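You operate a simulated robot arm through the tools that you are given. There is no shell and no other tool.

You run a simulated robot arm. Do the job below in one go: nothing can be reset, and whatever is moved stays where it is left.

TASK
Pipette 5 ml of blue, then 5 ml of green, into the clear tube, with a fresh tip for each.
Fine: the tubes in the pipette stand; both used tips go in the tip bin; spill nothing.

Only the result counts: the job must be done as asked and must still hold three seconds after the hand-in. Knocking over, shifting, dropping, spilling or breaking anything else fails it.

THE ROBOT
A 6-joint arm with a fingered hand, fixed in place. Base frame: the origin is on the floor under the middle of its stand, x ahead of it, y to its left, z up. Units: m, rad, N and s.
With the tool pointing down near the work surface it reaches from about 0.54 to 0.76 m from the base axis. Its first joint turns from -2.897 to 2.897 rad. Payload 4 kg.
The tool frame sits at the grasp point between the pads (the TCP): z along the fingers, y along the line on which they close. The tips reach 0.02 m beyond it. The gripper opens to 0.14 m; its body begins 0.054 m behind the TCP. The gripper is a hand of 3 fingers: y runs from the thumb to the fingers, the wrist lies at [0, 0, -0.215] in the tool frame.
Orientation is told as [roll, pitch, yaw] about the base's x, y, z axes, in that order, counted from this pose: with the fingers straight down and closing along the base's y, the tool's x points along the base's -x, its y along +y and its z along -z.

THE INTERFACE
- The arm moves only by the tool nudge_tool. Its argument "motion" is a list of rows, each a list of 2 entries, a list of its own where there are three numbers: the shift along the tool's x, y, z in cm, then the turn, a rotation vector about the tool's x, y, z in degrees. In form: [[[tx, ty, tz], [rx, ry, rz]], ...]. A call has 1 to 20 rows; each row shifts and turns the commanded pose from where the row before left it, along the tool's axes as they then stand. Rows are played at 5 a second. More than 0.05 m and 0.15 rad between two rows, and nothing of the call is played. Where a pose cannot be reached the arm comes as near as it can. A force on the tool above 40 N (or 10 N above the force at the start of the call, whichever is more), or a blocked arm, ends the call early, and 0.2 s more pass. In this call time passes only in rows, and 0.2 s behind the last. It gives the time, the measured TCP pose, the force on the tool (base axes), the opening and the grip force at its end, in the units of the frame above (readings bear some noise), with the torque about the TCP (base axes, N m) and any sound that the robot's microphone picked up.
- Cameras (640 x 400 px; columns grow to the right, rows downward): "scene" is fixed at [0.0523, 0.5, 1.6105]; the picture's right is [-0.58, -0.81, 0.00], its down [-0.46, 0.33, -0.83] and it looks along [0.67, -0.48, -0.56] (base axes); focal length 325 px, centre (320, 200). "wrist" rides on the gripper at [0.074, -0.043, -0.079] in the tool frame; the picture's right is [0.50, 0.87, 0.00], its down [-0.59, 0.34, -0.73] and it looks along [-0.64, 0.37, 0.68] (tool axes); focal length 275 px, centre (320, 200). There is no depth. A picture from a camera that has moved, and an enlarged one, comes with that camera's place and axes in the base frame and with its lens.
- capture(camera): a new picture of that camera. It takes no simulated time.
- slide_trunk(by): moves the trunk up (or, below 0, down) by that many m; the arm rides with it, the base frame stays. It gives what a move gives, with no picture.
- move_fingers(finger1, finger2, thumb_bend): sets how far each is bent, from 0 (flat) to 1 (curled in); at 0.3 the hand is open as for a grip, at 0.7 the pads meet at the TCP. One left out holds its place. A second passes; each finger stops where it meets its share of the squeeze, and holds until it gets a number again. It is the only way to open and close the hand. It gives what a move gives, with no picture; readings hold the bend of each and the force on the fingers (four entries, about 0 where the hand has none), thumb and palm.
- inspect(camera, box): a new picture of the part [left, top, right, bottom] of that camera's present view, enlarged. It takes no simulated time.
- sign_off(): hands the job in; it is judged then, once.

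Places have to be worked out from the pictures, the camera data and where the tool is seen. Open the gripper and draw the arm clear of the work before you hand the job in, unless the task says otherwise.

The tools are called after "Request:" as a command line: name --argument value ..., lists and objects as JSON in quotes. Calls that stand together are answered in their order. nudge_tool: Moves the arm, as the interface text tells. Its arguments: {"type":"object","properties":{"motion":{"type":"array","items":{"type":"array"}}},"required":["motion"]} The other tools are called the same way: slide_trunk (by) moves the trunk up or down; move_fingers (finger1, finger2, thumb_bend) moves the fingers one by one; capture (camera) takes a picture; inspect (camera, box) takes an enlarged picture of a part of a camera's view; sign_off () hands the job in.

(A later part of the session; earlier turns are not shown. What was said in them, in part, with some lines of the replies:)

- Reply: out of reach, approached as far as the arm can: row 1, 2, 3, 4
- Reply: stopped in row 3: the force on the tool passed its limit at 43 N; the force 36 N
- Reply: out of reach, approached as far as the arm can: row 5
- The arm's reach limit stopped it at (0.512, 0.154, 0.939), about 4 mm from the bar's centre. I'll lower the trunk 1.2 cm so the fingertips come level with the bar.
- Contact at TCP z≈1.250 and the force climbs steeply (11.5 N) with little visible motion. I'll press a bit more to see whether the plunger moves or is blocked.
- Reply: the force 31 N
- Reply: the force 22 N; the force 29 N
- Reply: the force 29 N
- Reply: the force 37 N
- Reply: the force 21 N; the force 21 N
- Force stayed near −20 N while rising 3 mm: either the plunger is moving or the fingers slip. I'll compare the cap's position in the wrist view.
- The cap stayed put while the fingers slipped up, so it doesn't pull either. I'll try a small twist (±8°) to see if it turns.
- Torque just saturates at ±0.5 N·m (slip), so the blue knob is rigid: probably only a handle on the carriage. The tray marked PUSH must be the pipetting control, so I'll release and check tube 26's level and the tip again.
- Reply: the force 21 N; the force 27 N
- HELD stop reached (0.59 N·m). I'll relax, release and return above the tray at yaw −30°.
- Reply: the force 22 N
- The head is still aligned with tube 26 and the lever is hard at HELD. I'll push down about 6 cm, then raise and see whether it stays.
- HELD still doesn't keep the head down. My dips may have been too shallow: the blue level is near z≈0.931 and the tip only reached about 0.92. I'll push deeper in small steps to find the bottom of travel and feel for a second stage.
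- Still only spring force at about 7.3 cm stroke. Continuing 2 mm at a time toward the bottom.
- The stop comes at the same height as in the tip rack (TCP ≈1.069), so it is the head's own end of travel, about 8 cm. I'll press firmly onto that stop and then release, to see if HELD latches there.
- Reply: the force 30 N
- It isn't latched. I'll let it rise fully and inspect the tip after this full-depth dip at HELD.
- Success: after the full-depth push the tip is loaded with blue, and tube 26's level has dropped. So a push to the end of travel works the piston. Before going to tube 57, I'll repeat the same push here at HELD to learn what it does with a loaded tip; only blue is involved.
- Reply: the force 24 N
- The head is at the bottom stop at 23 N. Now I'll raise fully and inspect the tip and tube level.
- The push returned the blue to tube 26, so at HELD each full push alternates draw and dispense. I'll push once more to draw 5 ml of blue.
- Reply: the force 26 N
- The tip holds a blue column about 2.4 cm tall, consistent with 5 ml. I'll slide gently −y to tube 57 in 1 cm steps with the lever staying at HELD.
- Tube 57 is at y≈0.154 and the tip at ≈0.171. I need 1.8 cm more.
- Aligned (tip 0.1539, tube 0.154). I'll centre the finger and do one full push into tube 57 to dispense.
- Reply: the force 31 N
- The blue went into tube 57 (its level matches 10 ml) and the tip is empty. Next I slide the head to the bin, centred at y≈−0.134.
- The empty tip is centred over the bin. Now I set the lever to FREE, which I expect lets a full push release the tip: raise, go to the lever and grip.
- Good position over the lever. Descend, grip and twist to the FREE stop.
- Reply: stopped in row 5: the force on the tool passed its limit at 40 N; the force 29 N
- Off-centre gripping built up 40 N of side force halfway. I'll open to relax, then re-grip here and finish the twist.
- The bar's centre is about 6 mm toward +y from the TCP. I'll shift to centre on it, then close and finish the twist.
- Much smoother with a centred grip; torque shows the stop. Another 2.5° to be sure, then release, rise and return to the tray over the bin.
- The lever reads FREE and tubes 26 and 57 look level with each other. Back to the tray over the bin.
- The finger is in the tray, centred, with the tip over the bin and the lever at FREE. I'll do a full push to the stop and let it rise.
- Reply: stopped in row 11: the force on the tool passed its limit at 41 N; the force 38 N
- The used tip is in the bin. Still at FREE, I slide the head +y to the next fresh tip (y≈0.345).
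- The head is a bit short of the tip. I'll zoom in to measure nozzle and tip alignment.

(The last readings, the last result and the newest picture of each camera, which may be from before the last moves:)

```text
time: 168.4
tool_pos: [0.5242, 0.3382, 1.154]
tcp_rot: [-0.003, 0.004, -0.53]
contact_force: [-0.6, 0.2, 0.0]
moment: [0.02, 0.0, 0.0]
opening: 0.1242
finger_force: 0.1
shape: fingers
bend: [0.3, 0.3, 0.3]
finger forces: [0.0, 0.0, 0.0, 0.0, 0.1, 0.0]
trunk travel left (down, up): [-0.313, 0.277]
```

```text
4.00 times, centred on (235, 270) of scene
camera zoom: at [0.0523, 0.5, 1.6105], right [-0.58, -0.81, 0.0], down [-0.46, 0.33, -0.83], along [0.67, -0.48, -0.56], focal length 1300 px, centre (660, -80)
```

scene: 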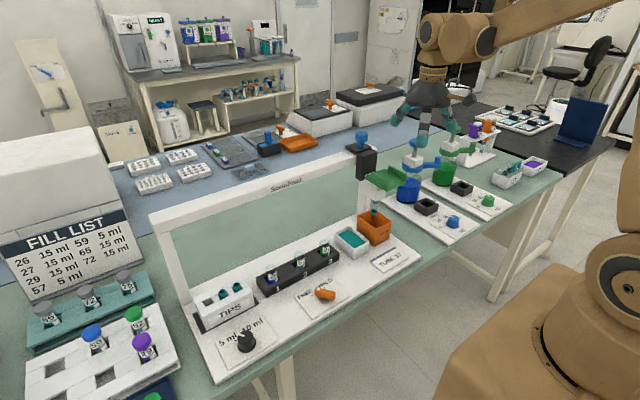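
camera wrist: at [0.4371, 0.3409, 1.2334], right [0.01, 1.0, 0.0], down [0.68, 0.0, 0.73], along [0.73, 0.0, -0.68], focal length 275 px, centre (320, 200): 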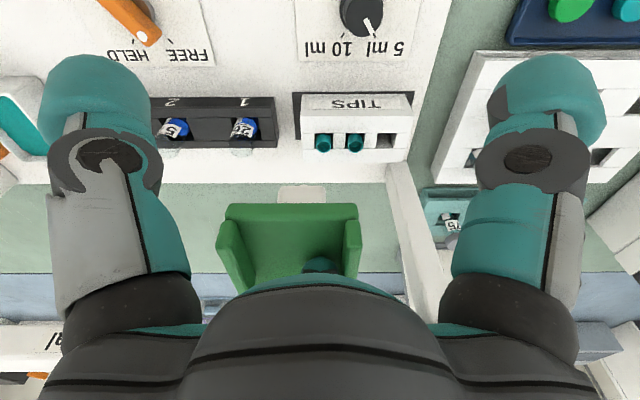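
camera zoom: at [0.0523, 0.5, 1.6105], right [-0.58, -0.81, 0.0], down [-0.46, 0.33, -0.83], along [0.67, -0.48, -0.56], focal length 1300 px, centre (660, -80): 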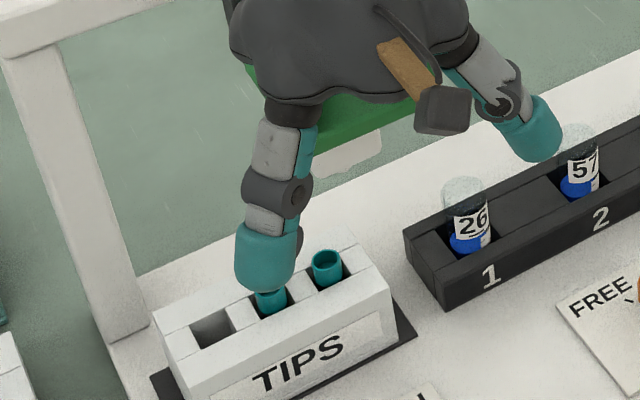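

Head y≈0.325, tip at 0.345. I'll push on in small steps until the finger is at about 0.362.

Request:
nudge_tool --motion '[[[0.5, 0.866, 0], [0, 0, 0]], [[0.35, 0.6, 0], [0, 0, 0]], [[0.2, 0.35, 0], [0, 0, 0]], [[0.15, 0.26, 0], [0, 0, 0]]]'

Request:
inspect --camera "wrist" --box '[200, 80, 400, 240]'

```text
time: 169.4
tool_pos: [0.5226, 0.3637, 1.1538]
tcp_rot: [0.0, 0.005, -0.528]
contact_force: [0.2, 0.1, 0.2]
moment: [0.01, 0.0, 0.01]
opening: 0.1243
finger_force: 0.0
shape: fingers
bend: [0.3, 0.3, 0.3]
finger forces: [0.1, 0.1, 0.0, 0.1, 0.0, 0.0]
trunk travel left (down, up): [-0.313, 0.277]
```

```text
2.50 times, centred on (300, 160) of wrist
camera zoom: at [0.4364, 0.3647, 1.2343], right [0.01, 1.0, 0.0], down [0.68, 0.0, 0.73], along [0.73, 0.0, -0.68], focal length 688 px, centre (370, 300)
```

zoom: 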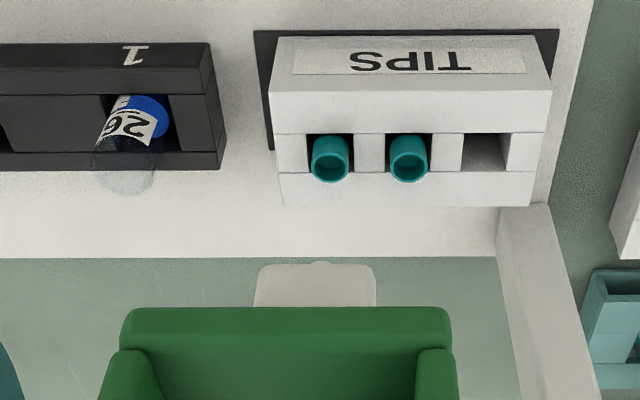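

Aligned: head 0.345, tip 0.3457. I'll centre the finger and push fully down to take this fresh tip.

Request:
nudge_tool --motion '[[[-0.46, -0.79, 0], [0, 0, 0]], [[-0.46, -0.79, 0], [0, 0, 0]], [[0, 0, 1], [0, 0, 0]], [[0, 0, 1], [0, 0, 0]], [[0, 0, 1], [0, 0, 0]], [[0, 0, 1], [0, 0, 0]], [[0, 0, 1], [0, 0, 0]], [[0, 0, 1], [0, 0, 0]], [[0, 0, 1], [0, 0, 0]], [[0, 0, 1], [0, 0, 0]], [[0, 0, 0.5], [0, 0, 0]], [[0, 0, 0.3], [0, 0, 0]], [[0, 0, 0.3], [0, 0, 0]], [[0, 0, 0.2], [0, 0, 0]]]'

Request:
nudge_tool --motion '[[[0, 0, -1.5], [0, 0, 0]], [[0, 0, -1.5], [0, 0, 0]], [[0, 0, -1.5], [0, 0, 0]], [[0, 0, -1.5], [0, 0, 0]], [[0, 0, -1.5], [0, 0, 0]], [[0, 0, -1.6], [0, 0, 0]]]'

Request:
inspect --camera "wrist" --box '[220, 80, 420, 240]'

Request:
inspect --camera "scene" --box '[180, 220, 290, 320]'

```text
time: 172.4
tool_pos: [0.5182, 0.345, 1.0642]
tcp_rot: [0.002, -0.001, -0.528]
contact_force: [-14.6, 2.6, 34.4]
moment: [0.04, -2.79, 0.2]
opening: 0.1243
finger_force: 17.1
shape: fingers
bend: [0.3, 0.25, 0.3]
finger forces: [0.0, 34.6, 0.0, 0.0, 0.0, 0.0]
trunk travel left (down, up): [-0.313, 0.277]
```

```text
time: 173.8
tool_pos: [0.5219, 0.3464, 1.1536]
tcp_rot: [-0.001, 0.004, -0.529]
contact_force: [-0.2, 0.0, -0.1]
moment: [0.03, 0.0, 0.02]
opening: 0.1244
finger_force: 0.0
shape: fingers
bend: [0.3, 0.3, 0.3]
finger forces: [0.1, 0.1, 0.0, 0.0, 0.0, 0.0]
trunk travel left (down, up): [-0.313, 0.277]
```

```text
2.50 times, centred on (320, 160) of wrist
camera zoom: at [0.4357, 0.3462, 1.2336], right [0.01, 1.0, 0.0], down [0.68, 0.0, 0.73], along [0.73, 0.0, -0.68], focal length 688 px, centre (320, 300)
```

zoom: 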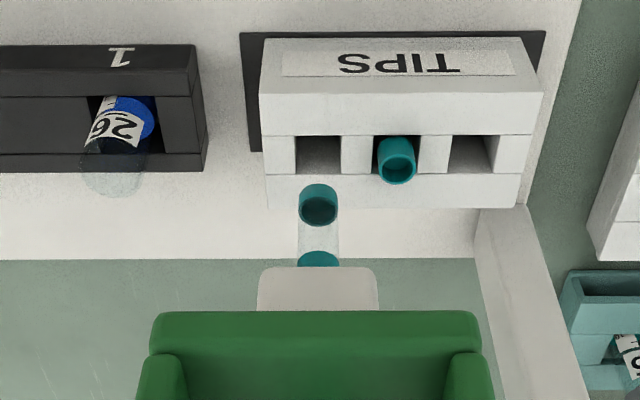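

```text
4.00 times, centred on (235, 270) of scene
camera zoom: at [0.0523, 0.5, 1.6105], right [-0.58, -0.81, 0.0], down [-0.46, 0.33, -0.83], along [0.67, -0.48, -0.56], focal length 1300 px, centre (660, -80)
```

zoom: 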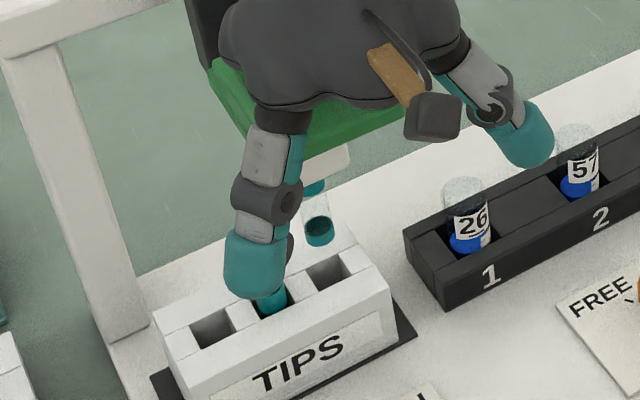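

A fresh second tip is on. I slide the head −y to tube 27 (y≈0.063 from the tube spacing), stopping slightly short to align.

Request:
nudge_tool --motion '[[[-1.0, -1.73, 0], [0, 0, 0]], [[-1.0, -1.73, 0], [0, 0, 0]], [[-1.0, -1.73, 0], [0, 0, 0]], [[-1.0, -1.73, 0], [0, 0, 0]], [[-1.0, -1.73, 0], [0, 0, 0]], [[-1.0, -1.73, 0], [0, 0, 0]], [[-1.0, -1.73, 0], [0, 0, 0]], [[-1.0, -1.73, 0], [0, 0, 0]], [[-1.0, -1.73, 0], [0, 0, 0]], [[-1.0, -1.73, 0], [0, 0, 0]], [[-1.0, -1.73, 0], [0, 0, 0]], [[-1.0, -1.73, 0], [0, 0, 0]], [[-1.0, -1.73, 0], [0, 0, 0]], [[-0.6, -1.04, 0], [0, 0, 0]], [[-0.4, -0.69, 0], [0, 0, 0]]]'

Request:
inspect --camera "wrist" --box '[240, 80, 420, 220]'

```text
time: 177.0
tool_pos: [0.5216, 0.0655, 1.1521]
tcp_rot: [-0.002, 0.005, -0.531]
contact_force: [0.4, -0.2, 0.1]
moment: [-0.03, -0.01, 0.01]
opening: 0.1243
finger_force: 0.5
shape: fingers
bend: [0.3, 0.3, 0.3]
finger forces: [0.1, 0.7, 0.1, 0.1, 0.1, 0.0]
trunk travel left (down, up): [-0.313, 0.277]
```

```text
2.86 times, centred on (330, 150) of wrist
camera zoom: at [0.4356, 0.0663, 1.232], right [0.01, 1.0, 0.0], down [0.68, 0.0, 0.73], along [0.73, 0.0, -0.68], focal length 786 px, centre (291, 343)
```

zoom: 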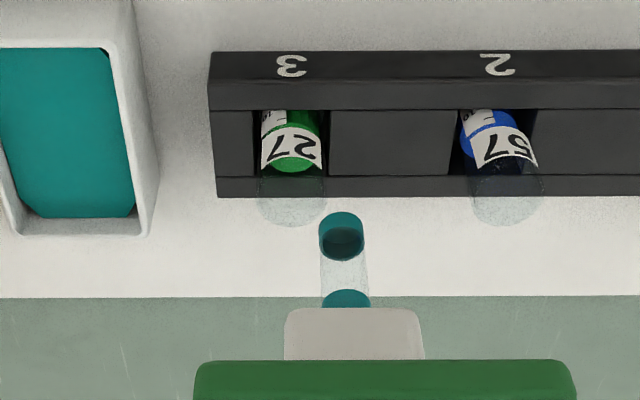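

Tip at 0.086, tube 27 at 0.066 in this view: 2 cm more.

Request:
nudge_tool --motion '[[[-0.4, -0.69, 0], [0, 0, 0]], [[-0.3, -0.52, 0], [0, 0, 0]], [[-0.16, -0.28, 0], [0, 0, 0]]]'

Request:
inspect --camera "wrist" --box '[240, 80, 420, 220]'

```text
time: 177.8
tool_pos: [0.5208, 0.0479, 1.1522]
tcp_rot: [-0.003, 0.004, -0.53]
contact_force: [-0.1, -0.4, 0.7]
moment: [0.01, -0.05, -0.01]
opening: 0.124
finger_force: 0.1
shape: fingers
bend: [0.3, 0.3, 0.3]
finger forces: [0.1, 0.7, 0.0, 0.0, 0.0, 0.0]
trunk travel left (down, up): [-0.313, 0.277]
```

```text
2.86 times, centred on (330, 150) of wrist
camera zoom: at [0.4349, 0.0492, 1.2318], right [0.01, 1.0, 0.0], down [0.68, 0.0, 0.73], along [0.73, 0.0, -0.68], focal length 786 px, centre (291, 343)
```

zoom: 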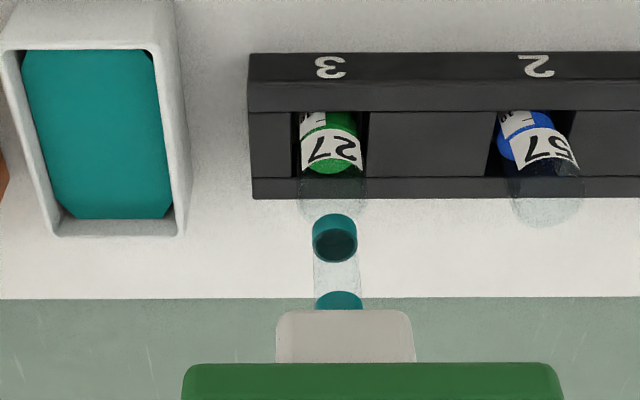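

Aligned with tube 27 (both ≈0.067). Now the lever goes to HELD: raise, move over it, rotate to its angle and descend with the better-centred grip point (0.509, 0.156).

Request:
nudge_tool --motion '[[[0, 0, -4.5], [0, 0, 0]], [[0, 0, -1.6], [0, 0, 0]], [[2.17, 2.9, 0], [0, 0, 0]], [[2.17, 2.9, 0], [0, 0, 0]], [[2.17, 2.9, 0], [0, 0, 0]], [[0, 0, 0], [0, 0, -8]], [[0, 0, 0], [0, 0, -8]], [[0, 0, 0], [0, 0, -8]], [[0, 0, 0], [0, 0, -8]], [[0, 0, 4.5], [0, 0, -8]], [[0, 0, 4.5], [0, 0, -8]], [[0, 0, 4.5], [0, 0, -8]], [[0, 0, 4.5], [0, 0, -8]]]'

Request:
capture --camera "wrist"

```text
time: 180.6
tool_pos: [0.512, 0.1559, 1.0328]
tcp_rot: [0.001, 0.003, 0.59]
contact_force: [0.7, -0.2, -0.2]
moment: [-0.01, 0.04, 0.01]
opening: 0.1244
finger_force: 0.1
shape: fingers
bend: [0.3, 0.3, 0.3]
finger forces: [0.0, 0.0, 0.0, 0.1, 0.0, 0.0]
trunk travel left (down, up): [-0.313, 0.277]
```

```text
taken
camera wrist: at [0.4738, 0.0792, 1.1118], right [-0.9, 0.44, 0.0], down [0.3, 0.61, 0.73], along [0.32, 0.66, -0.68], focal length 275 px, centre (320, 200)
```

wrist: 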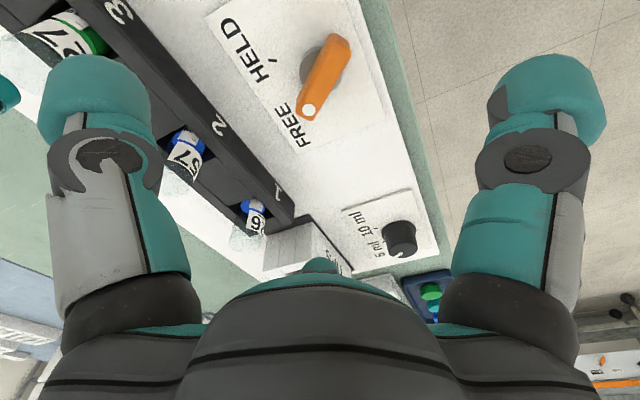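

Descend, grip and twist to the HELD stop.

Request:
nudge_tool --motion '[[[0.25, 0.17, 4.5], [0, 0, 0]], [[0, 0, 4.2], [0, 0, 0]], [[0, 0, 1.7], [0, 0, 0]]]'

Request:
move_fingers --finger1 0.7 --finger2 0.7 --thumb_bend 0.7

Request:
nudge_tool --motion '[[[0, 0, 0], [0, 0, 8]], [[0, 0, 0], [0, 0, 8]], [[0, 0, 0], [0, 0, 8]], [[0, 0, 0], [0, 0, 8]], [[0, 0, 0], [0, 0, 8]], [[0, 0, 0], [0, 0, 8]], [[0, 0, 0], [0, 0, 8]], [[0, 0, 0], [0, 0, 8]], [[0, 0, 0], [0, 0, 5]]]'

Request:
nudge_tool --motion '[[[0, 0, 0], [0, 0, 3]]]'

```text
time: 181.4
tool_pos: [0.5079, 0.1569, 0.9309]
tcp_rot: [0.003, 0.007, 0.588]
contact_force: [-0.1, -0.2, 0.0]
moment: [0.01, 0.02, 0.0]
opening: 0.1242
finger_force: 0.0
shape: fingers
bend: [0.3, 0.3, 0.3]
finger forces: [0.0, 0.0, 0.0, 0.0, 0.1, 0.0]
trunk travel left (down, up): [-0.313, 0.277]
```

```text
time: 182.4
tool_pos: [0.5074, 0.1585, 0.9314]
tcp_rot: [0.005, 0.004, 0.588]
contact_force: [-6.0, 7.0, -5.2]
moment: [-0.02, 0.0, 0.02]
opening: 0.0227
finger_force: 15.8
shape: fingers
bend: [0.62, 0.62, 0.65]
finger forces: [9.6, 9.7, 0.0, 0.0, 11.7, 0.1]
trunk travel left (down, up): [-0.313, 0.277]
```

```text
time: 184.4
tool_pos: [0.5106, 0.1577, 0.9305]
tcp_rot: [-0.003, 0.003, -0.619]
contact_force: [31.0, 15.4, 19.8]
moment: [0.03, -0.32, 0.06]
opening: 0.0216
finger_force: 30.4
shape: fingers
bend: [0.63, 0.62, 0.66]
finger forces: [22.7, 19.8, 0.0, 0.1, 17.8, 0.1]
out of reach, approached as far as the arm can: row 4
trunk travel left (down, up): [-0.313, 0.277]
```

```text
time: 184.8
tool_pos: [0.5112, 0.1585, 0.9298]
tcp_rot: [-0.003, 0.004, -0.668]
contact_force: [31.4, 18.9, 21.3]
moment: [-0.1, -0.45, 0.74]
opening: 0.0211
finger_force: 32.0
shape: fingers
bend: [0.63, 0.61, 0.66]
finger forces: [14.3, 32.1, 0.0, 0.0, 18.5, 0.0]
trunk travel left (down, up): [-0.313, 0.277]
```

HELD stop reached (0.74 N·m). I'll relax, open and rise, then check the lever and return to the tray at tube 27.

Request:
nudge_tool --motion '[[[0, 0, 0], [0, 0, -3]]]'

Request:
move_fingers --finger1 0.3 --finger2 0.3 --thumb_bend 0.3

Request:
nudge_tool --motion '[[[0, 0, -4.5], [0, 0, 0]], [[0, 0, -4.5], [0, 0, 0]], [[0, 0, -4.5], [0, 0, -2.5]], [[0, 0, -4.5], [0, 0, -2.8]], [[0, 0, -4.5], [0, 0, 0]], [[0, 0, -4.5], [0, 0, 0]], [[0, 0, -1.3], [0, 0, 0]]]'

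Request:
inspect --camera "scene" --box '[270, 240, 360, 310]'

Request:
capture --camera "wrist"

```text
time: 185.2
tool_pos: [0.5106, 0.1588, 0.9303]
tcp_rot: [-0.004, 0.004, -0.615]
contact_force: [29.7, 18.9, 22.9]
moment: [-0.04, -0.38, 0.1]
opening: 0.0208
finger_force: 32.7
shape: fingers
bend: [0.63, 0.61, 0.66]
finger forces: [24.1, 21.1, 0.1, 0.0, 19.1, 0.0]
trunk travel left (down, up): [-0.313, 0.277]
```

```text
time: 186.2
tool_pos: [0.5089, 0.1575, 0.9308]
tcp_rot: [-0.003, 0.005, -0.617]
contact_force: [1.1, -0.3, 0.4]
moment: [0.02, 0.03, -0.02]
opening: 0.1243
finger_force: 0.0
shape: fingers
bend: [0.3, 0.3, 0.3]
finger forces: [0.0, 0.0, 0.0, 0.1, 0.1, 0.1]
trunk travel left (down, up): [-0.313, 0.277]
```

```text
time: 187.8
tool_pos: [0.5101, 0.1549, 1.2146]
tcp_rot: [-0.002, 0.006, -0.523]
contact_force: [0.2, 0.1, -0.3]
moment: [0.01, -0.02, 0.0]
opening: 0.1242
finger_force: 0.0
shape: fingers
bend: [0.3, 0.3, 0.3]
finger forces: [0.0, 0.0, 0.0, 0.0, 0.1, 0.0]
trunk travel left (down, up): [-0.313, 0.277]
```

```text
5.71 times, centred on (315, 275) of scene
camera zoom: at [0.0523, 0.5, 1.6105], right [-0.58, -0.81, 0.0], down [-0.46, 0.33, -0.83], along [0.67, -0.48, -0.56], focal length 1857 px, centre (349, -229)
```

zoom: 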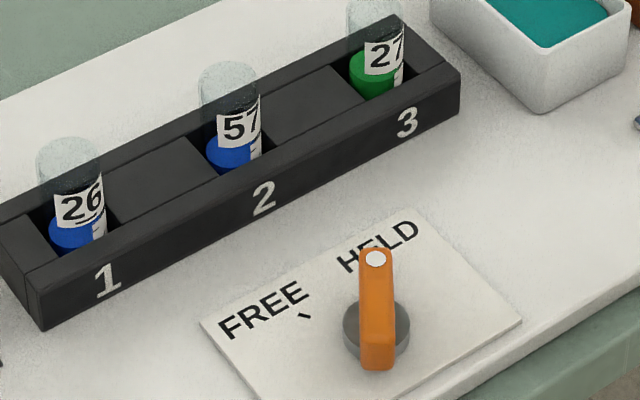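

```text
taken
camera wrist: at [0.4243, 0.1562, 1.2946], right [0.0, 1.0, 0.0], down [0.68, 0.0, 0.73], along [0.73, 0.0, -0.68], focal length 275 px, centre (320, 200)
```

wrist: 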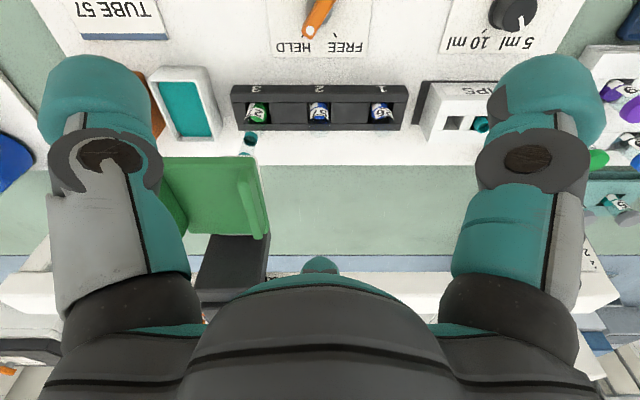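

The lever is at HELD. I'll move the finger into the tray over tube 27 and verify alignment before pushing.

Request:
nudge_tool --motion '[[[-2.7, -3.56, 0], [0, 0, 0]], [[-2.7, -3.56, 0], [0, 0, 0]], [[0, 0, 3.8], [0, 0, 0]], [[0, 0, 2.1], [0, 0, 0]]]'

Request:
inspect --camera "wrist" --box '[230, 80, 410, 220]'

Request:
capture --camera "wrist"

```text
time: 188.8
tool_pos: [0.521, 0.0653, 1.1552]
tcp_rot: [-0.002, 0.004, -0.523]
contact_force: [-0.7, -0.7, 0.2]
moment: [0.02, 0.02, -0.03]
opening: 0.124
finger_force: 0.0
shape: fingers
bend: [0.3, 0.3, 0.3]
finger forces: [0.1, 0.1, 0.0, 0.0, 0.0, 0.0]
trunk travel left (down, up): [-0.313, 0.277]
```

```text
2.86 times, centred on (320, 150) of wrist
camera zoom: at [0.4345, 0.0659, 1.2351], right [0.0, 1.0, 0.0], down [0.68, 0.0, 0.73], along [0.73, 0.0, -0.68], focal length 786 px, centre (320, 343)
```

zoom: 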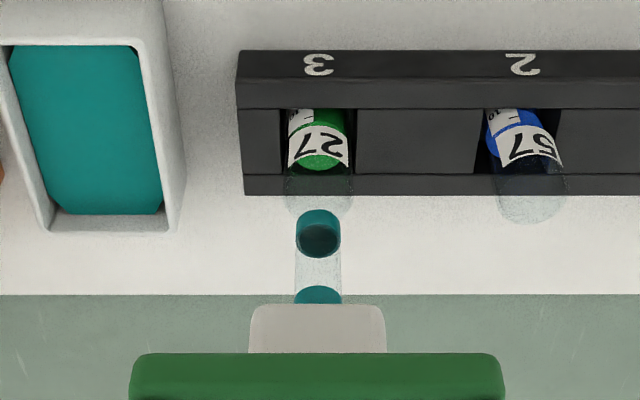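

```text
taken
camera wrist: at [0.4345, 0.0659, 1.2351], right [0.0, 1.0, 0.0], down [0.68, 0.0, 0.73], along [0.73, 0.0, -0.68], focal length 275 px, centre (320, 200)
```

wrist: 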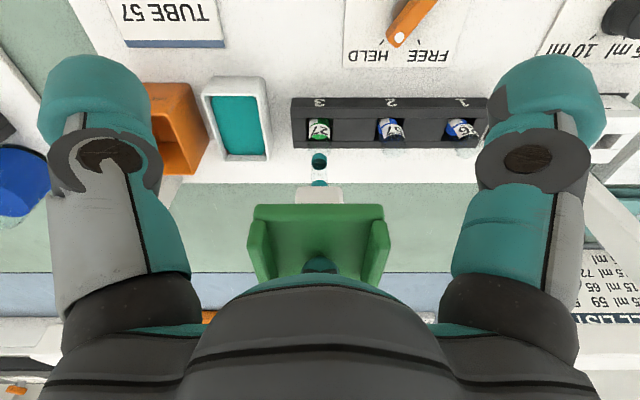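

Tip and tube 27 are concentric. One full push and release to draw 5 ml of green.

Request:
nudge_tool --motion '[[[0, 0, 1], [0, 0, 0]], [[0, 0, 1], [0, 0, 0]], [[0, 0, 1], [0, 0, 0]], [[0, 0, 1], [0, 0, 0]], [[0, 0, 1], [0, 0, 0]], [[0, 0, 1], [0, 0, 0]], [[0, 0, 1], [0, 0, 0]], [[0, 0, 1], [0, 0, 0]], [[0, 0, 0.5], [0, 0, 0]], [[0, 0, 0.3], [0, 0, 0]], [[0, 0, 0.2], [0, 0, 0]]]'

Request:
nudge_tool --motion '[[[0, 0, -1.5], [0, 0, 0]], [[0, 0, -1.5], [0, 0, 0]], [[0, 0, -1.5], [0, 0, 0]], [[0, 0, -1.5], [0, 0, 0]], [[0, 0, -1.5], [0, 0, 0]], [[0, 0, -1.5], [0, 0, 0]]]'

Request:
inspect --camera "wrist" --box '[230, 80, 410, 220]'

Request:
inspect --camera "scene" --box '[270, 220, 370, 290]'

```text
time: 191.2
tool_pos: [0.5177, 0.0678, 1.0671]
tcp_rot: [-0.001, 0.002, -0.523]
contact_force: [-8.6, -2.6, 22.5]
moment: [-0.05, -1.74, -0.27]
opening: 0.1241
finger_force: 11.0
shape: fingers
bend: [0.3, 0.27, 0.3]
finger forces: [0.0, 22.7, 0.0, 0.1, 0.1, 0.0]
trunk travel left (down, up): [-0.313, 0.277]
```

```text
time: 192.6
tool_pos: [0.5202, 0.068, 1.1556]
tcp_rot: [-0.002, 0.004, -0.524]
contact_force: [-0.6, 0.2, 0.4]
moment: [-0.05, 0.0, -0.02]
opening: 0.1241
finger_force: 0.2
shape: fingers
bend: [0.3, 0.3, 0.3]
finger forces: [0.0, 0.0, 0.0, 0.1, 0.1, 0.0]
trunk travel left (down, up): [-0.313, 0.277]
```

```text
2.86 times, centred on (320, 150) of wrist
camera zoom: at [0.4337, 0.0684, 1.2354], right [0.0, 1.0, 0.0], down [0.68, 0.0, 0.73], along [0.73, 0.0, -0.68], focal length 786 px, centre (320, 343)
```

zoom: 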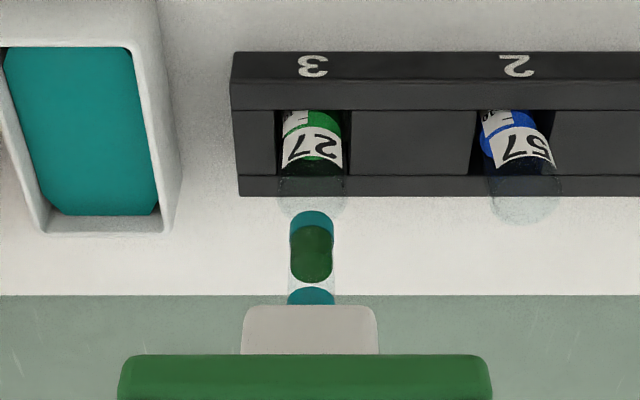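

```text
5.71 times, centred on (320, 255) of scene
camera zoom: at [0.0523, 0.5, 1.6105], right [-0.58, -0.81, 0.0], down [-0.46, 0.33, -0.83], along [0.67, -0.48, -0.56], focal length 1857 px, centre (320, -114)
```

zoom: 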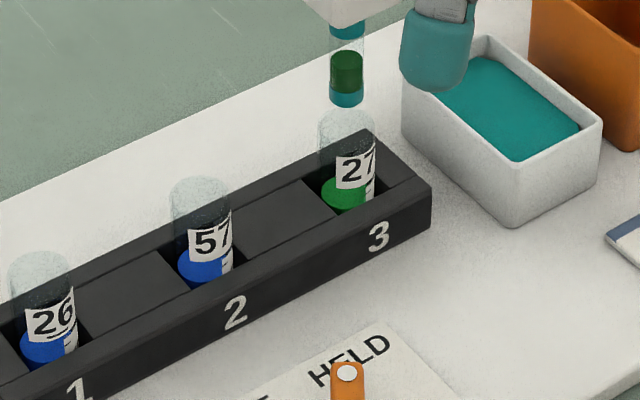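

Green is drawn. I slide gently +y to tube 57 in 1 cm steps.

Request:
nudge_tool --motion '[[[0.5, 0.866, 0], [0, 0, 0]], [[0.5, 0.866, 0], [0, 0, 0]], [[0.5, 0.866, 0], [0, 0, 0]], [[0.5, 0.866, 0], [0, 0, 0]], [[0.5, 0.866, 0], [0, 0, 0]], [[0.5, 0.866, 0], [0, 0, 0]], [[0.5, 0.866, 0], [0, 0, 0]], [[0.5, 0.866, 0], [0, 0, 0]], [[0.4, 0.69, 0], [0, 0, 0]]]'

Request:
inspect --camera "wrist" --box '[220, 80, 400, 220]'

```text
time: 194.6
tool_pos: [0.5208, 0.1563, 1.1542]
tcp_rot: [0.0, 0.003, -0.522]
contact_force: [-0.2, 0.9, -0.3]
moment: [0.0, -0.01, 0.01]
opening: 0.124
finger_force: 0.2
shape: fingers
bend: [0.3, 0.3, 0.3]
finger forces: [0.1, 0.0, 0.0, 0.0, 0.1, 0.1]
trunk travel left (down, up): [-0.313, 0.277]
```

```text
2.86 times, centred on (310, 150) of wrist
camera zoom: at [0.4345, 0.157, 1.2345], right [0.0, 1.0, 0.0], down [0.68, 0.0, 0.73], along [0.73, 0.0, -0.68], focal length 786 px, centre (349, 343)
```

zoom: 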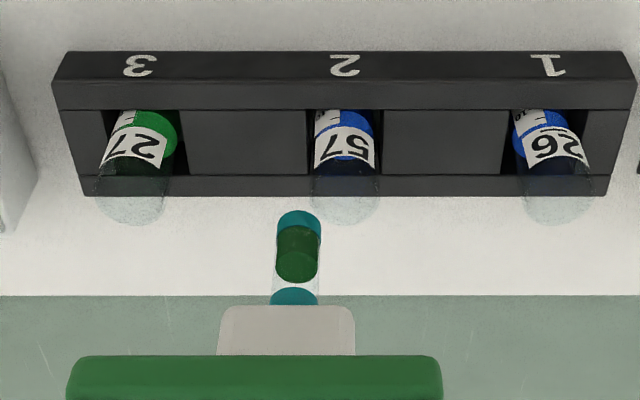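

Tip at 0.137, tube 57 at 0.155: 1.85 cm more.

Request:
nudge_tool --motion '[[[0.4, 0.69, 0], [0, 0, 0]], [[0.25, 0.43, 0], [0, 0, 0]], [[0.17, 0.29, 0], [0, 0, 0]]]'

Request:
inspect --camera "wrist" --box '[220, 80, 400, 220]'

```text
time: 195.4
tool_pos: [0.5189, 0.1725, 1.1551]
tcp_rot: [-0.001, 0.001, -0.525]
contact_force: [-0.6, -0.4, -0.4]
moment: [-0.01, -0.04, 0.0]
opening: 0.124
finger_force: 0.1
shape: fingers
bend: [0.3, 0.3, 0.3]
finger forces: [0.1, 0.1, 0.0, 0.0, 0.0, 0.0]
trunk travel left (down, up): [-0.313, 0.277]
```

```text
2.86 times, centred on (310, 150) of wrist
camera zoom: at [0.4335, 0.1734, 1.2344], right [0.0, 1.0, 0.0], down [0.68, 0.0, 0.73], along [0.73, 0.0, -0.68], focal length 786 px, centre (349, 343)
```

zoom: 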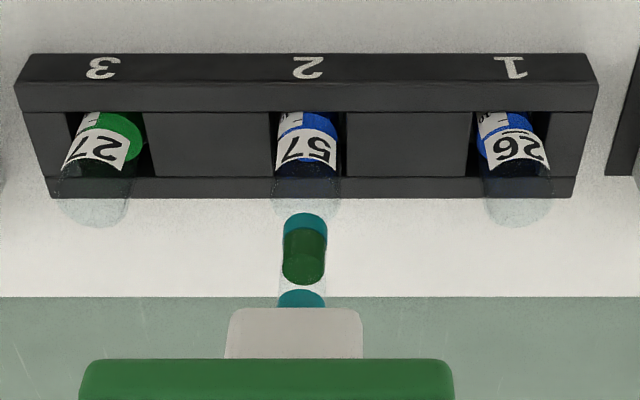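

Aligned within about 1 mm. I'll centre the finger and do one full push to dispense the green into tube 57.

Request:
nudge_tool --motion '[[[-0.43, -0.74, 0], [0, 0, 0]], [[-0.43, -0.74, 0], [0, 0, 0]], [[0, 0, 1], [0, 0, 0]], [[0, 0, 1], [0, 0, 0]], [[0, 0, 1], [0, 0, 0]], [[0, 0, 1], [0, 0, 0]], [[0, 0, 1], [0, 0, 0]], [[0, 0, 1], [0, 0, 0]], [[0, 0, 1], [0, 0, 0]], [[0, 0, 1], [0, 0, 0]], [[0, 0, 0.5], [0, 0, 0]], [[0, 0, 0.3], [0, 0, 0]], [[0, 0, 0.2], [0, 0, 0]]]'

Request:
nudge_tool --motion '[[[0, 0, -1.5], [0, 0, 0]], [[0, 0, -1.5], [0, 0, 0]], [[0, 0, -1.5], [0, 0, 0]], [[0, 0, -1.5], [0, 0, 0]], [[0, 0, -1.5], [0, 0, 0]], [[0, 0, -1.5], [0, 0, 0]]]'

Request:
inspect --camera "wrist" --box '[230, 80, 410, 220]'

Request:
inspect --camera "scene" --box '[255, 220, 355, 290]'

```text
time: 198.2
tool_pos: [0.5171, 0.1546, 1.0668]
tcp_rot: [0.0, 0.001, -0.524]
contact_force: [-7.6, 0.7, 21.1]
moment: [0.03, -1.66, 0.01]
opening: 0.1244
finger_force: 9.8
shape: fingers
bend: [0.3, 0.27, 0.3]
finger forces: [0.1, 20.9, 0.1, 0.0, 0.0, 0.0]
trunk travel left (down, up): [-0.313, 0.277]
```

```text
time: 199.6
tool_pos: [0.5207, 0.1548, 1.1561]
tcp_rot: [-0.001, 0.005, -0.523]
contact_force: [0.9, 1.4, 0.7]
moment: [0.0, 0.01, 0.01]
opening: 0.1244
finger_force: 0.2
shape: fingers
bend: [0.3, 0.3, 0.3]
finger forces: [0.0, 0.1, 0.0, 0.0, 0.0, 0.0]
trunk travel left (down, up): [-0.313, 0.277]
```

```text
2.86 times, centred on (320, 150) of wrist
camera zoom: at [0.4344, 0.1553, 1.235], right [0.0, 1.0, 0.0], down [0.68, 0.0, 0.73], along [0.73, 0.0, -0.68], focal length 786 px, centre (320, 343)
```

zoom: 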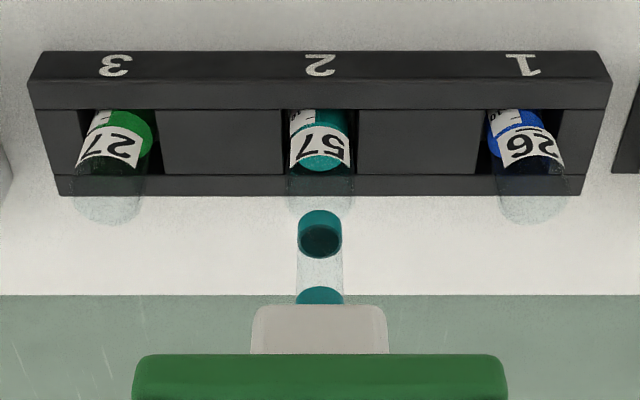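

```text
5.71 times, centred on (305, 255) of scene
camera zoom: at [0.0523, 0.5, 1.6105], right [-0.58, -0.81, 0.0], down [-0.46, 0.33, -0.83], along [0.67, -0.48, -0.56], focal length 1857 px, centre (406, -114)
```

zoom: 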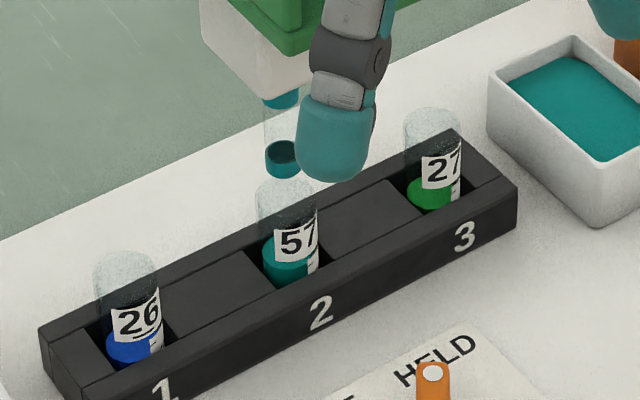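

Tube 57 now holds the teal mix at about the 15 ml level, and the tip is empty. I slide the head to the bin (y≈−0.134).

Request:
nudge_tool --motion '[[[-1.0, -1.73, 0], [0, 0, 0]], [[-1.0, -1.73, 0], [0, 0, 0]], [[-1.0, -1.73, 0], [0, 0, 0]], [[-1.0, -1.73, 0], [0, 0, 0]], [[-1.0, -1.73, 0], [0, 0, 0]], [[-1.0, -1.73, 0], [0, 0, 0]], [[-1.0, -1.73, 0], [0, 0, 0]], [[-1.0, -1.73, 0], [0, 0, 0]], [[-1.0, -1.73, 0], [0, 0, 0]], [[-1.0, -1.73, 0], [0, 0, 0]], [[-1.0, -1.73, 0], [0, 0, 0]], [[-1.0, -1.73, 0], [0, 0, 0]], [[-1.0, -1.73, 0], [0, 0, 0]], [[-1.0, -1.73, 0], [0, 0, 0]], [[-0.6, -1.04, 0], [0, 0, 0]], [[-0.4, -0.69, 0], [0, 0, 0]], [[-0.2, -0.35, 0], [0, 0, 0]]]'

Request:
capture --camera "wrist"

```text
time: 203.2
tool_pos: [0.5201, -0.149, 1.1542]
tcp_rot: [0.0, 0.003, -0.525]
contact_force: [0.0, 0.5, -0.5]
moment: [-0.03, 0.01, -0.01]
opening: 0.1242
finger_force: 0.0
shape: fingers
bend: [0.3, 0.3, 0.3]
finger forces: [0.0, 0.0, 0.1, 0.0, 0.0, 0.0]
trunk travel left (down, up): [-0.313, 0.277]
```

```text
taken
camera wrist: at [0.4343, -0.1478, 1.2348], right [0.0, 1.0, 0.0], down [0.68, 0.0, 0.73], along [0.73, 0.0, -0.68], focal length 275 px, centre (320, 200)
```

wrist: 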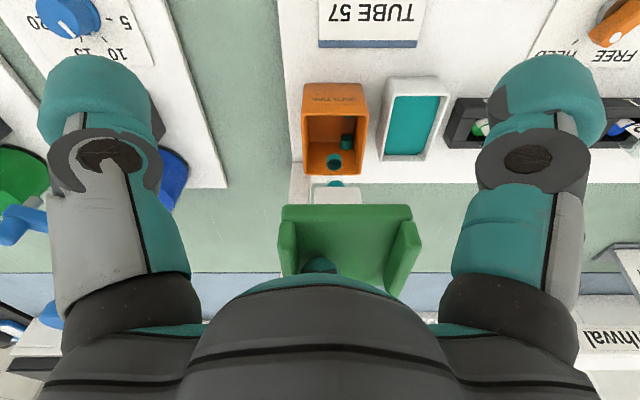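

The first used tip lies at y≈−0.11 in the bin. I'll move the head about 8 mm further −y so the second tip doesn't land on it, and check clearance.

Request:
nudge_tool --motion '[[[-0.25, -0.43, 0], [0, 0, 0]], [[-0.2, -0.35, 0], [0, 0, 0]]]'

Request:
inspect --camera "wrist" --box '[260, 60, 440, 210]'

```text
time: 203.8
tool_pos: [0.5205, -0.1548, 1.1549]
tcp_rot: [-0.003, 0.004, -0.522]
contact_force: [0.7, 8.0, -1.1]
moment: [0.02, 0.06, 0.62]
opening: 0.1241
finger_force: 3.5
shape: fingers
bend: [0.3, 0.3, 0.3]
finger forces: [0.0, 7.5, 0.0, 0.1, 0.0, 0.1]
trunk travel left (down, up): [-0.313, 0.277]
```

```text
2.67 times, centred on (350, 135) of wrist
camera zoom: at [0.4345, -0.1547, 1.2347], right [0.0, 1.0, 0.0], down [0.68, 0.0, 0.73], along [0.73, 0.0, -0.68], focal length 734 px, centre (240, 373)
```

zoom: 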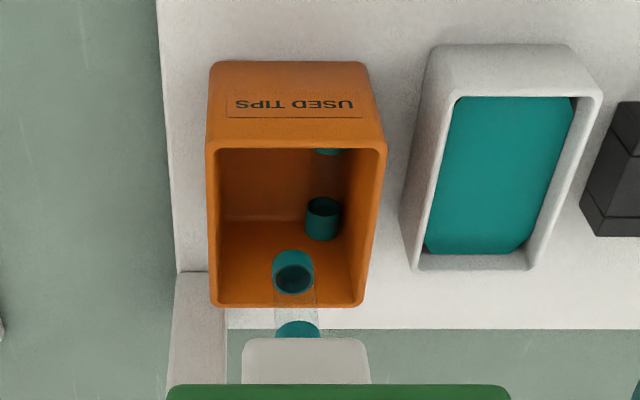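

The carriage is at its end stop, with the tip at y≈−0.132 clear of the first tip. Now lever to FREE: raise, travel to the lever and grip.

Request:
nudge_tool --motion '[[[0.4, 0.69, 0], [0, 0, 0]], [[0, 0, -4.5], [0, 0, 0]], [[0, 0, -1.6], [0, 0, 0]], [[2.27, 3.67, 0], [0, 0, 0]], [[2.27, 3.67, 0], [0, 0, 0]], [[2.27, 3.67, 0], [0, 0, 0]], [[2.27, 3.67, 0], [0, 0, 0]], [[2.27, 3.67, 0], [0, 0, 0]], [[2.27, 3.67, 0], [0, 0, 0]], [[2.27, 3.67, 0], [0, 0, 0]], [[0, 0, 4.5], [0, 0, 1.8]], [[0, 0, 4.5], [0, 0, 1.8]], [[0, 0, 4.5], [0, 0, 0]], [[0, 0, 4.5], [0, 0, 0]]]'

Request:
capture --camera "wrist"

```text
time: 206.8
tool_pos: [0.5104, 0.1522, 1.0341]
tcp_rot: [-0.002, 0.003, -0.588]
contact_force: [0.4, 0.3, 0.0]
moment: [-0.01, 0.05, 0.03]
opening: 0.1244
finger_force: 0.1
shape: fingers
bend: [0.3, 0.3, 0.3]
finger forces: [0.0, 0.0, 0.0, 0.0, 0.1, 0.0]
trunk travel left (down, up): [-0.313, 0.277]
```

```text
taken
camera wrist: at [0.4247, 0.1577, 1.1139], right [0.06, 1.0, 0.0], down [0.68, -0.04, 0.73], along [0.73, -0.05, -0.68], focal length 275 px, centre (320, 200)
```

wrist: 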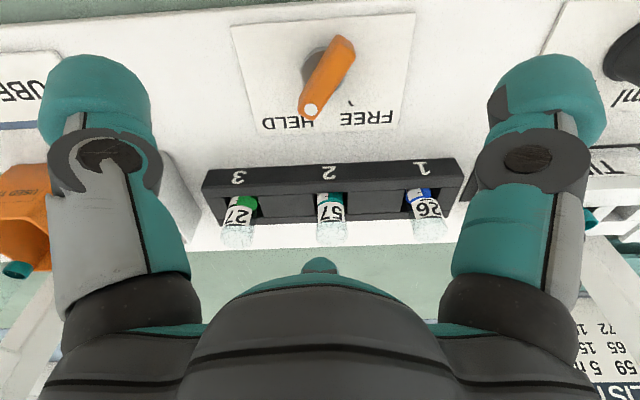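

Centre slightly, descend, grip and twist toward FREE in two halves.

Request:
nudge_tool --motion '[[[0.33, 0.17, 4.5], [0, 0, 0]], [[0, 0, 4.2], [0, 0, 0]], [[0, 0, 1.8], [0, 0, 0]]]'

Request:
move_fingers --finger1 0.7 --finger2 0.7 --thumb_bend 0.7

Request:
nudge_tool --motion '[[[0, 0, 0], [0, 0, -8]], [[0, 0, 0], [0, 0, -8]], [[0, 0, 0], [0, 0, -8]], [[0, 0, 0], [0, 0, -8]]]'

```text
time: 207.6
tool_pos: [0.508, 0.159, 0.9304]
tcp_rot: [-0.004, 0.006, -0.587]
contact_force: [-0.1, 0.1, 0.2]
moment: [0.01, 0.0, -0.01]
opening: 0.1243
finger_force: 0.1
shape: fingers
bend: [0.3, 0.3, 0.3]
finger forces: [0.1, 0.0, 0.0, 0.0, 0.0, 0.0]
trunk travel left (down, up): [-0.313, 0.277]
```

```text
time: 208.6
tool_pos: [0.5076, 0.1577, 0.9318]
tcp_rot: [-0.004, 0.006, -0.586]
contact_force: [2.1, 10.2, -2.2]
moment: [0.05, -0.02, 0.07]
opening: 0.0264
finger_force: 14.5
shape: fingers
bend: [0.6, 0.61, 0.66]
finger forces: [9.1, 10.3, 0.0, 0.1, 8.9, 0.0]
trunk travel left (down, up): [-0.313, 0.277]
```

```text
time: 209.6
tool_pos: [0.5072, 0.1569, 0.9302]
tcp_rot: [0.001, 0.004, -0.026]
contact_force: [-11.9, 7.2, -9.2]
moment: [0.05, 0.25, 0.02]
opening: 0.0267
finger_force: 14.5
shape: fingers
bend: [0.6, 0.61, 0.66]
finger forces: [8.2, 9.2, 0.1, 0.0, 10.9, 0.0]
trunk travel left (down, up): [-0.313, 0.277]
```

Smooth so far (yaw ≈0). I'll continue to the FREE stop.

Request:
nudge_tool --motion '[[[0, 0, 0], [0, 0, -8]], [[0, 0, 0], [0, 0, -8]], [[0, 0, 0], [0, 0, -8]], [[0, 0, 0], [0, 0, -8]], [[0, 0, 0], [0, 0, -4]]]'

Request:
nudge_tool --motion '[[[0, 0, 0], [0, 0, -3]]]'

Request:
nudge_tool --motion '[[[0, 0, 0], [0, 0, 3.5]]]'

Request:
move_fingers --finger1 0.3 --finger2 0.3 --thumb_bend 0.3

Request:
nudge_tool --motion '[[[0, 0, -4.5], [0, 0, 0]], [[0, 0, -4.5], [0, 0, 0]], [[0, 0, -4.5], [0, 0, 8]], [[0, 0, -4.5], [0, 0, 8]], [[0, 0, -4.5], [0, 0, 8]], [[0, 0, -4.5], [0, 0, 8]], [[0, 0, -1.5], [0, 0, 8]], [[0, 0, 0], [0, 0, 8]], [[0, 0, 0], [0, 0, 8]], [[0, 0, 0], [0, 0, 7]]]'

Request:
inspect --camera "scene" --box '[270, 240, 360, 310]'

```text
time: 210.8
tool_pos: [0.5074, 0.156, 0.9324]
tcp_rot: [0.002, 0.004, 0.602]
contact_force: [-16.9, -2.3, -10.8]
moment: [-0.18, 0.23, -0.02]
opening: 0.0268
finger_force: 15.7
shape: fingers
bend: [0.6, 0.62, 0.66]
finger forces: [8.0, 11.1, 0.1, 0.1, 11.5, 0.0]
trunk travel left (down, up): [-0.313, 0.277]
```

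```text
time: 211.2
tool_pos: [0.5079, 0.1567, 0.9317]
tcp_rot: [0.003, 0.002, 0.654]
contact_force: [-17.9, -2.6, -10.9]
moment: [-0.16, 0.24, -0.03]
opening: 0.0269
finger_force: 15.3
shape: fingers
bend: [0.6, 0.62, 0.66]
finger forces: [8.8, 11.0, 0.1, 0.1, 11.5, 0.0]
trunk travel left (down, up): [-0.313, 0.277]
```

```text
time: 211.6
tool_pos: [0.5082, 0.1566, 0.9315]
tcp_rot: [0.002, 0.003, 0.594]
contact_force: [-16.5, 0.4, -12.8]
moment: [-0.15, 0.25, 0.02]
opening: 0.0263
finger_force: 15.6
shape: fingers
bend: [0.6, 0.62, 0.66]
finger forces: [8.1, 12.0, 0.0, 0.0, 11.1, 0.0]
trunk travel left (down, up): [-0.313, 0.277]
```

```text
time: 212.6
tool_pos: [0.509, 0.1558, 0.9317]
tcp_rot: [0.004, 0.005, 0.59]
contact_force: [0.6, 0.2, -0.2]
moment: [0.02, 0.0, 0.0]
opening: 0.1239
finger_force: 0.0
shape: fingers
bend: [0.3, 0.3, 0.3]
finger forces: [0.1, 0.0, 0.0, 0.0, 0.0, 0.0]
trunk travel left (down, up): [-0.313, 0.277]
```

```text
time: 214.8
tool_pos: [0.5105, 0.1557, 1.2162]
tcp_rot: [-0.003, 0.003, -0.513]
contact_force: [1.0, -0.3, 0.2]
moment: [-0.02, 0.02, -0.04]
opening: 0.1243
finger_force: 0.0
shape: fingers
bend: [0.3, 0.3, 0.3]
finger forces: [0.1, 0.0, 0.1, 0.0, 0.1, 0.1]
trunk travel left (down, up): [-0.313, 0.277]
```

```text
5.71 times, centred on (315, 275) of scene
camera zoom: at [0.0523, 0.5, 1.6105], right [-0.58, -0.81, 0.0], down [-0.46, 0.33, -0.83], along [0.67, -0.48, -0.56], focal length 1857 px, centre (349, -229)
```

zoom: 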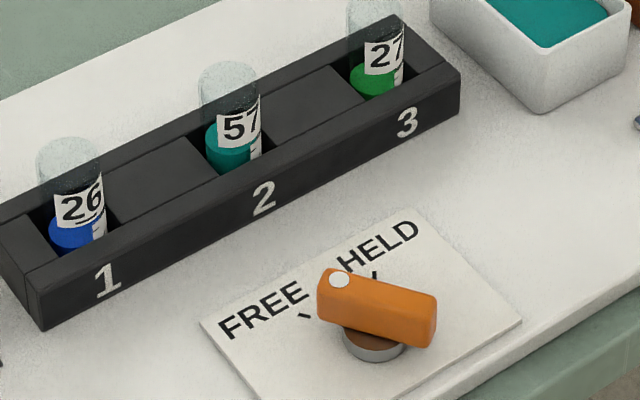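

The lever reads FREE, matching the earlier image exactly. Back to the tray over the bin.

Request:
nudge_tool --motion '[[[-2.14, -3.51, 0], [0, 0, 0.2]], [[-2.14, -3.51, 0], [0, 0, 0.2]], [[-2.14, -3.51, 0], [0, 0, 0.2]], [[-2.14, -3.51, 0], [0, 0, 0]], [[-2.14, -3.51, 0], [0, 0, 0]], [[-2.14, -3.51, 0], [0, 0, 0]], [[-2.14, -3.51, 0], [0, 0, 0]], [[0, 0, 3.9], [0, 0, 0]], [[0, 0, 2.1], [0, 0, 0]]]'

Request:
capture --camera "wrist"

```text
time: 216.8
tool_pos: [0.5179, -0.1301, 1.1546]
tcp_rot: [-0.001, 0.002, -0.519]
contact_force: [0.2, 0.8, 0.1]
moment: [-0.01, -0.02, -0.02]
opening: 0.1241
finger_force: 0.1
shape: fingers
bend: [0.3, 0.3, 0.3]
finger forces: [0.1, 0.0, 0.1, 0.0, 0.1, 0.1]
trunk travel left (down, up): [-0.313, 0.277]
```

```text
taken
camera wrist: at [0.4319, -0.1311, 1.2346], right [0.0, 1.0, 0.0], down [0.68, 0.0, 0.73], along [0.73, 0.0, -0.68], focal length 275 px, centre (320, 200)
```

wrist: 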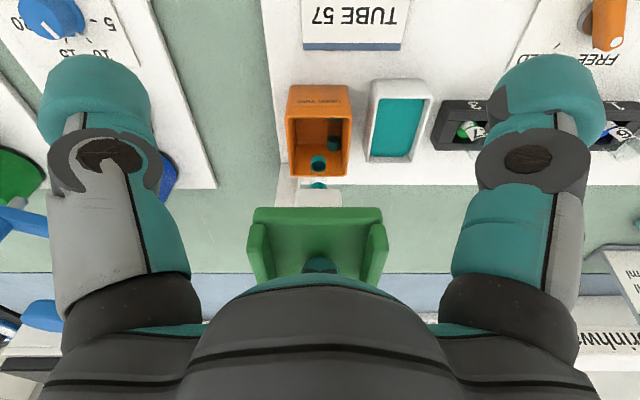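

The finger is centred in the tray with the tip over the bin and the lever at FREE. One full push will eject the second tip.

Request:
nudge_tool --motion '[[[0, 0, 1], [0, 0, 0]], [[0, 0, 1], [0, 0, 0]], [[0, 0, 1], [0, 0, 0]], [[0, 0, 1], [0, 0, 0]], [[0, 0, 1], [0, 0, 0]], [[0, 0, 1], [0, 0, 0]], [[0, 0, 1], [0, 0, 0]], [[0, 0, 1], [0, 0, 0]], [[0, 0, 0.5], [0, 0, 0]], [[0, 0, 0.3], [0, 0, 0]], [[0, 0, 0.2], [0, 0, 0]]]'

Request:
nudge_tool --motion '[[[0, 0, -1.5], [0, 0, 0]], [[0, 0, -1.5], [0, 0, 0]], [[0, 0, -1.5], [0, 0, 0]], [[0, 0, -1.5], [0, 0, 0]], [[0, 0, -1.5], [0, 0, 0]], [[0, 0, -1.5], [0, 0, 0]]]'

Request:
inspect --camera "wrist" --box '[250, 60, 430, 210]'

Request:
inspect --camera "scene" --box '[320, 160, 420, 260]'

```text
time: 219.2
tool_pos: [0.5137, -0.1312, 1.0685]
tcp_rot: [-0.001, 0.0, -0.52]
contact_force: [-8.6, 1.1, 24.4]
moment: [0.03, -1.97, 0.11]
opening: 0.1241
finger_force: 12.4
shape: fingers
bend: [0.3, 0.27, 0.3]
finger forces: [0.0, 24.3, 0.1, 0.0, 0.0, 0.0]
trunk travel left (down, up): [-0.313, 0.277]
```

```text
time: 220.6
tool_pos: [0.5181, -0.1313, 1.1577]
tcp_rot: [-0.003, 0.004, -0.519]
contact_force: [0.8, 0.0, -0.3]
moment: [-0.05, 0.02, -0.02]
opening: 0.1242
finger_force: 0.1
shape: fingers
bend: [0.3, 0.3, 0.3]
finger forces: [0.0, 0.0, 0.0, 0.1, 0.0, 0.0]
trunk travel left (down, up): [-0.313, 0.277]
```

```text
2.67 times, centred on (340, 135) of wrist
camera zoom: at [0.4318, -0.1308, 1.2364], right [0.0, 1.0, 0.0], down [0.68, 0.0, 0.73], along [0.73, 0.0, -0.68], focal length 734 px, centre (267, 373)
```

zoom: 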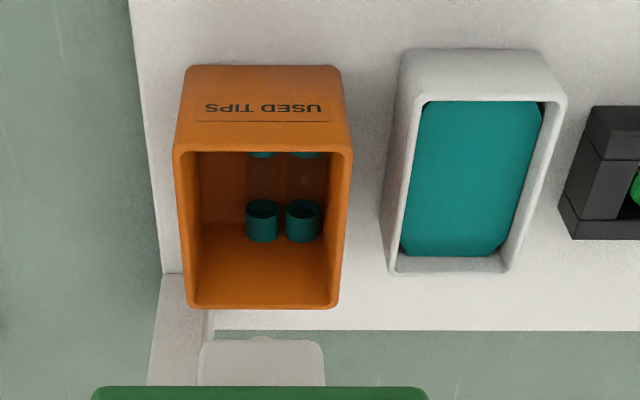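

```text
4.00 times, centred on (370, 210) of scene
camera zoom: at [0.0523, 0.5, 1.6105], right [-0.58, -0.81, 0.0], down [-0.46, 0.33, -0.83], along [0.67, -0.48, -0.56], focal length 1300 px, centre (120, 160)
```

zoom: 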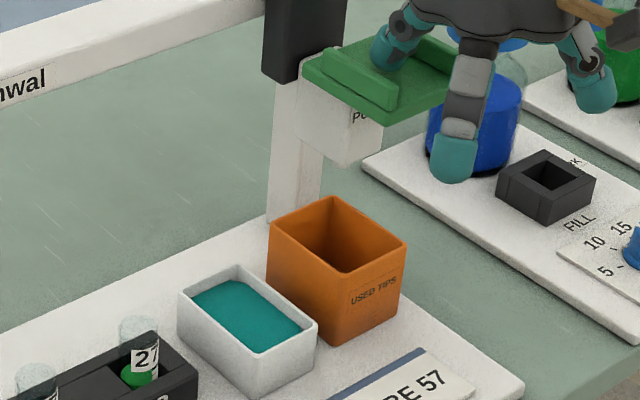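

Both used tips are in the bin. I'll raise and draw the arm back clear of the work, then check the whole scene.

Request:
nudge_tool --motion '[[[0, 0, -4.5], [0, 0, 0]], [[0, 0, -4.5], [0, 0, 0]], [[0, 0, -4.5], [0, 0, 0]], [[3, 0, -2], [0, 0, 0]], [[4, 1, 0], [0, 0, 0]], [[4, 1, 0], [0, 0, 0]], [[4, 1.5, 0], [0, 0, 0]]]'

Request:
capture --camera "scene"

Request:
inspect --camera "scene" --box '[180, 220, 400, 370]'

Request:
capture --camera "wrist"

```text
time: 222.2
tool_pos: [0.4045, -0.0261, 1.3117]
tcp_rot: [-0.002, 0.002, -0.521]
contact_force: [-0.7, 0.1, 0.1]
moment: [-0.01, -0.02, 0.03]
opening: 0.1242
finger_force: 0.0
shape: fingers
bend: [0.3, 0.3, 0.3]
finger forces: [0.0, 0.0, 0.0, 0.1, 0.0, 0.0]
trunk travel left (down, up): [-0.313, 0.277]
```

```text
taken
```

scene: 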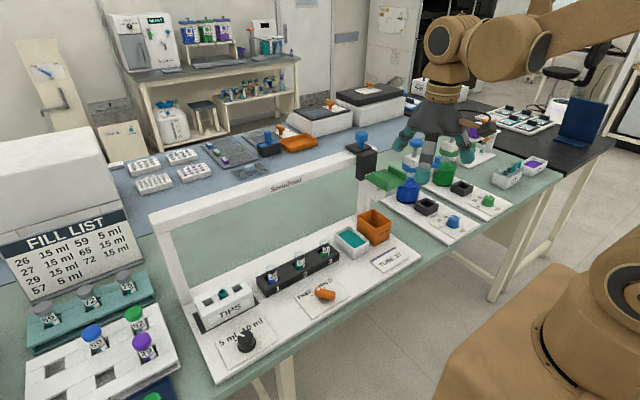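

```text
2.67 times, centred on (290, 295) of scene
camera zoom: at [0.0523, 0.5, 1.6105], right [-0.58, -0.81, 0.0], down [-0.46, 0.33, -0.83], along [0.67, -0.48, -0.56], focal length 867 px, centre (400, -53)
```

zoom: 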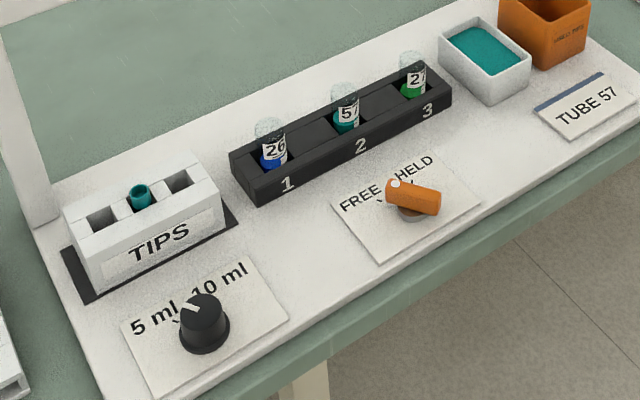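

```text
taken
camera wrist: at [0.3184, -0.0259, 1.3909], right [0.0, 1.0, 0.0], down [0.68, 0.0, 0.73], along [0.73, 0.0, -0.68], focal length 275 px, centre (320, 200)
```

wrist: 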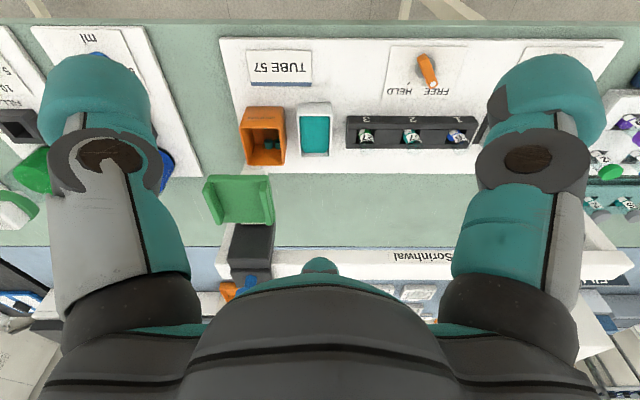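

Final check:
- Tube 57 holds the mix, and tubes 26 and 27 are lowered by one draw each.
- Both used tips are in the bin and one spare is still in the rack.
- The knob is still at 5 ml, the lever is back at its original FREE, and nothing else looks disturbed.
- The hand is open and clear of the work.

I'll hand the job in.

Request:
sign_off

```text
The job is handed in.
```

I pipetted 5 ml of blue and then 5 ml of green into the clear tube (57), using a fresh tip for each. I've handed the job in but haven't had the verdict back.

- **Volumes:** the knob was on 5 ml throughout. In the pictures, tube 57 ends at about the 15 ml level, and tubes 26 and 27 each dropped by one draw. I judged these levels by eye, not from a readout.
- **Tips:** both used tips are in the tip bin, and one unused tip is still in the rack.
- **Finding out how the stand works:** the stand has no instructions, so I tested its controls first. During that testing, the first tip drew blue, put it back into tube 26, then drew it again before I dispensed into tube 57. That tip only touched blue until it reached tube 57.
- **Final state:** I saw no spills, and nothing else looked moved. The lever is back at FREE, where it started. I left the pipette head over the tip bin instead of where it was parked, and the arm is open and clear of the work.
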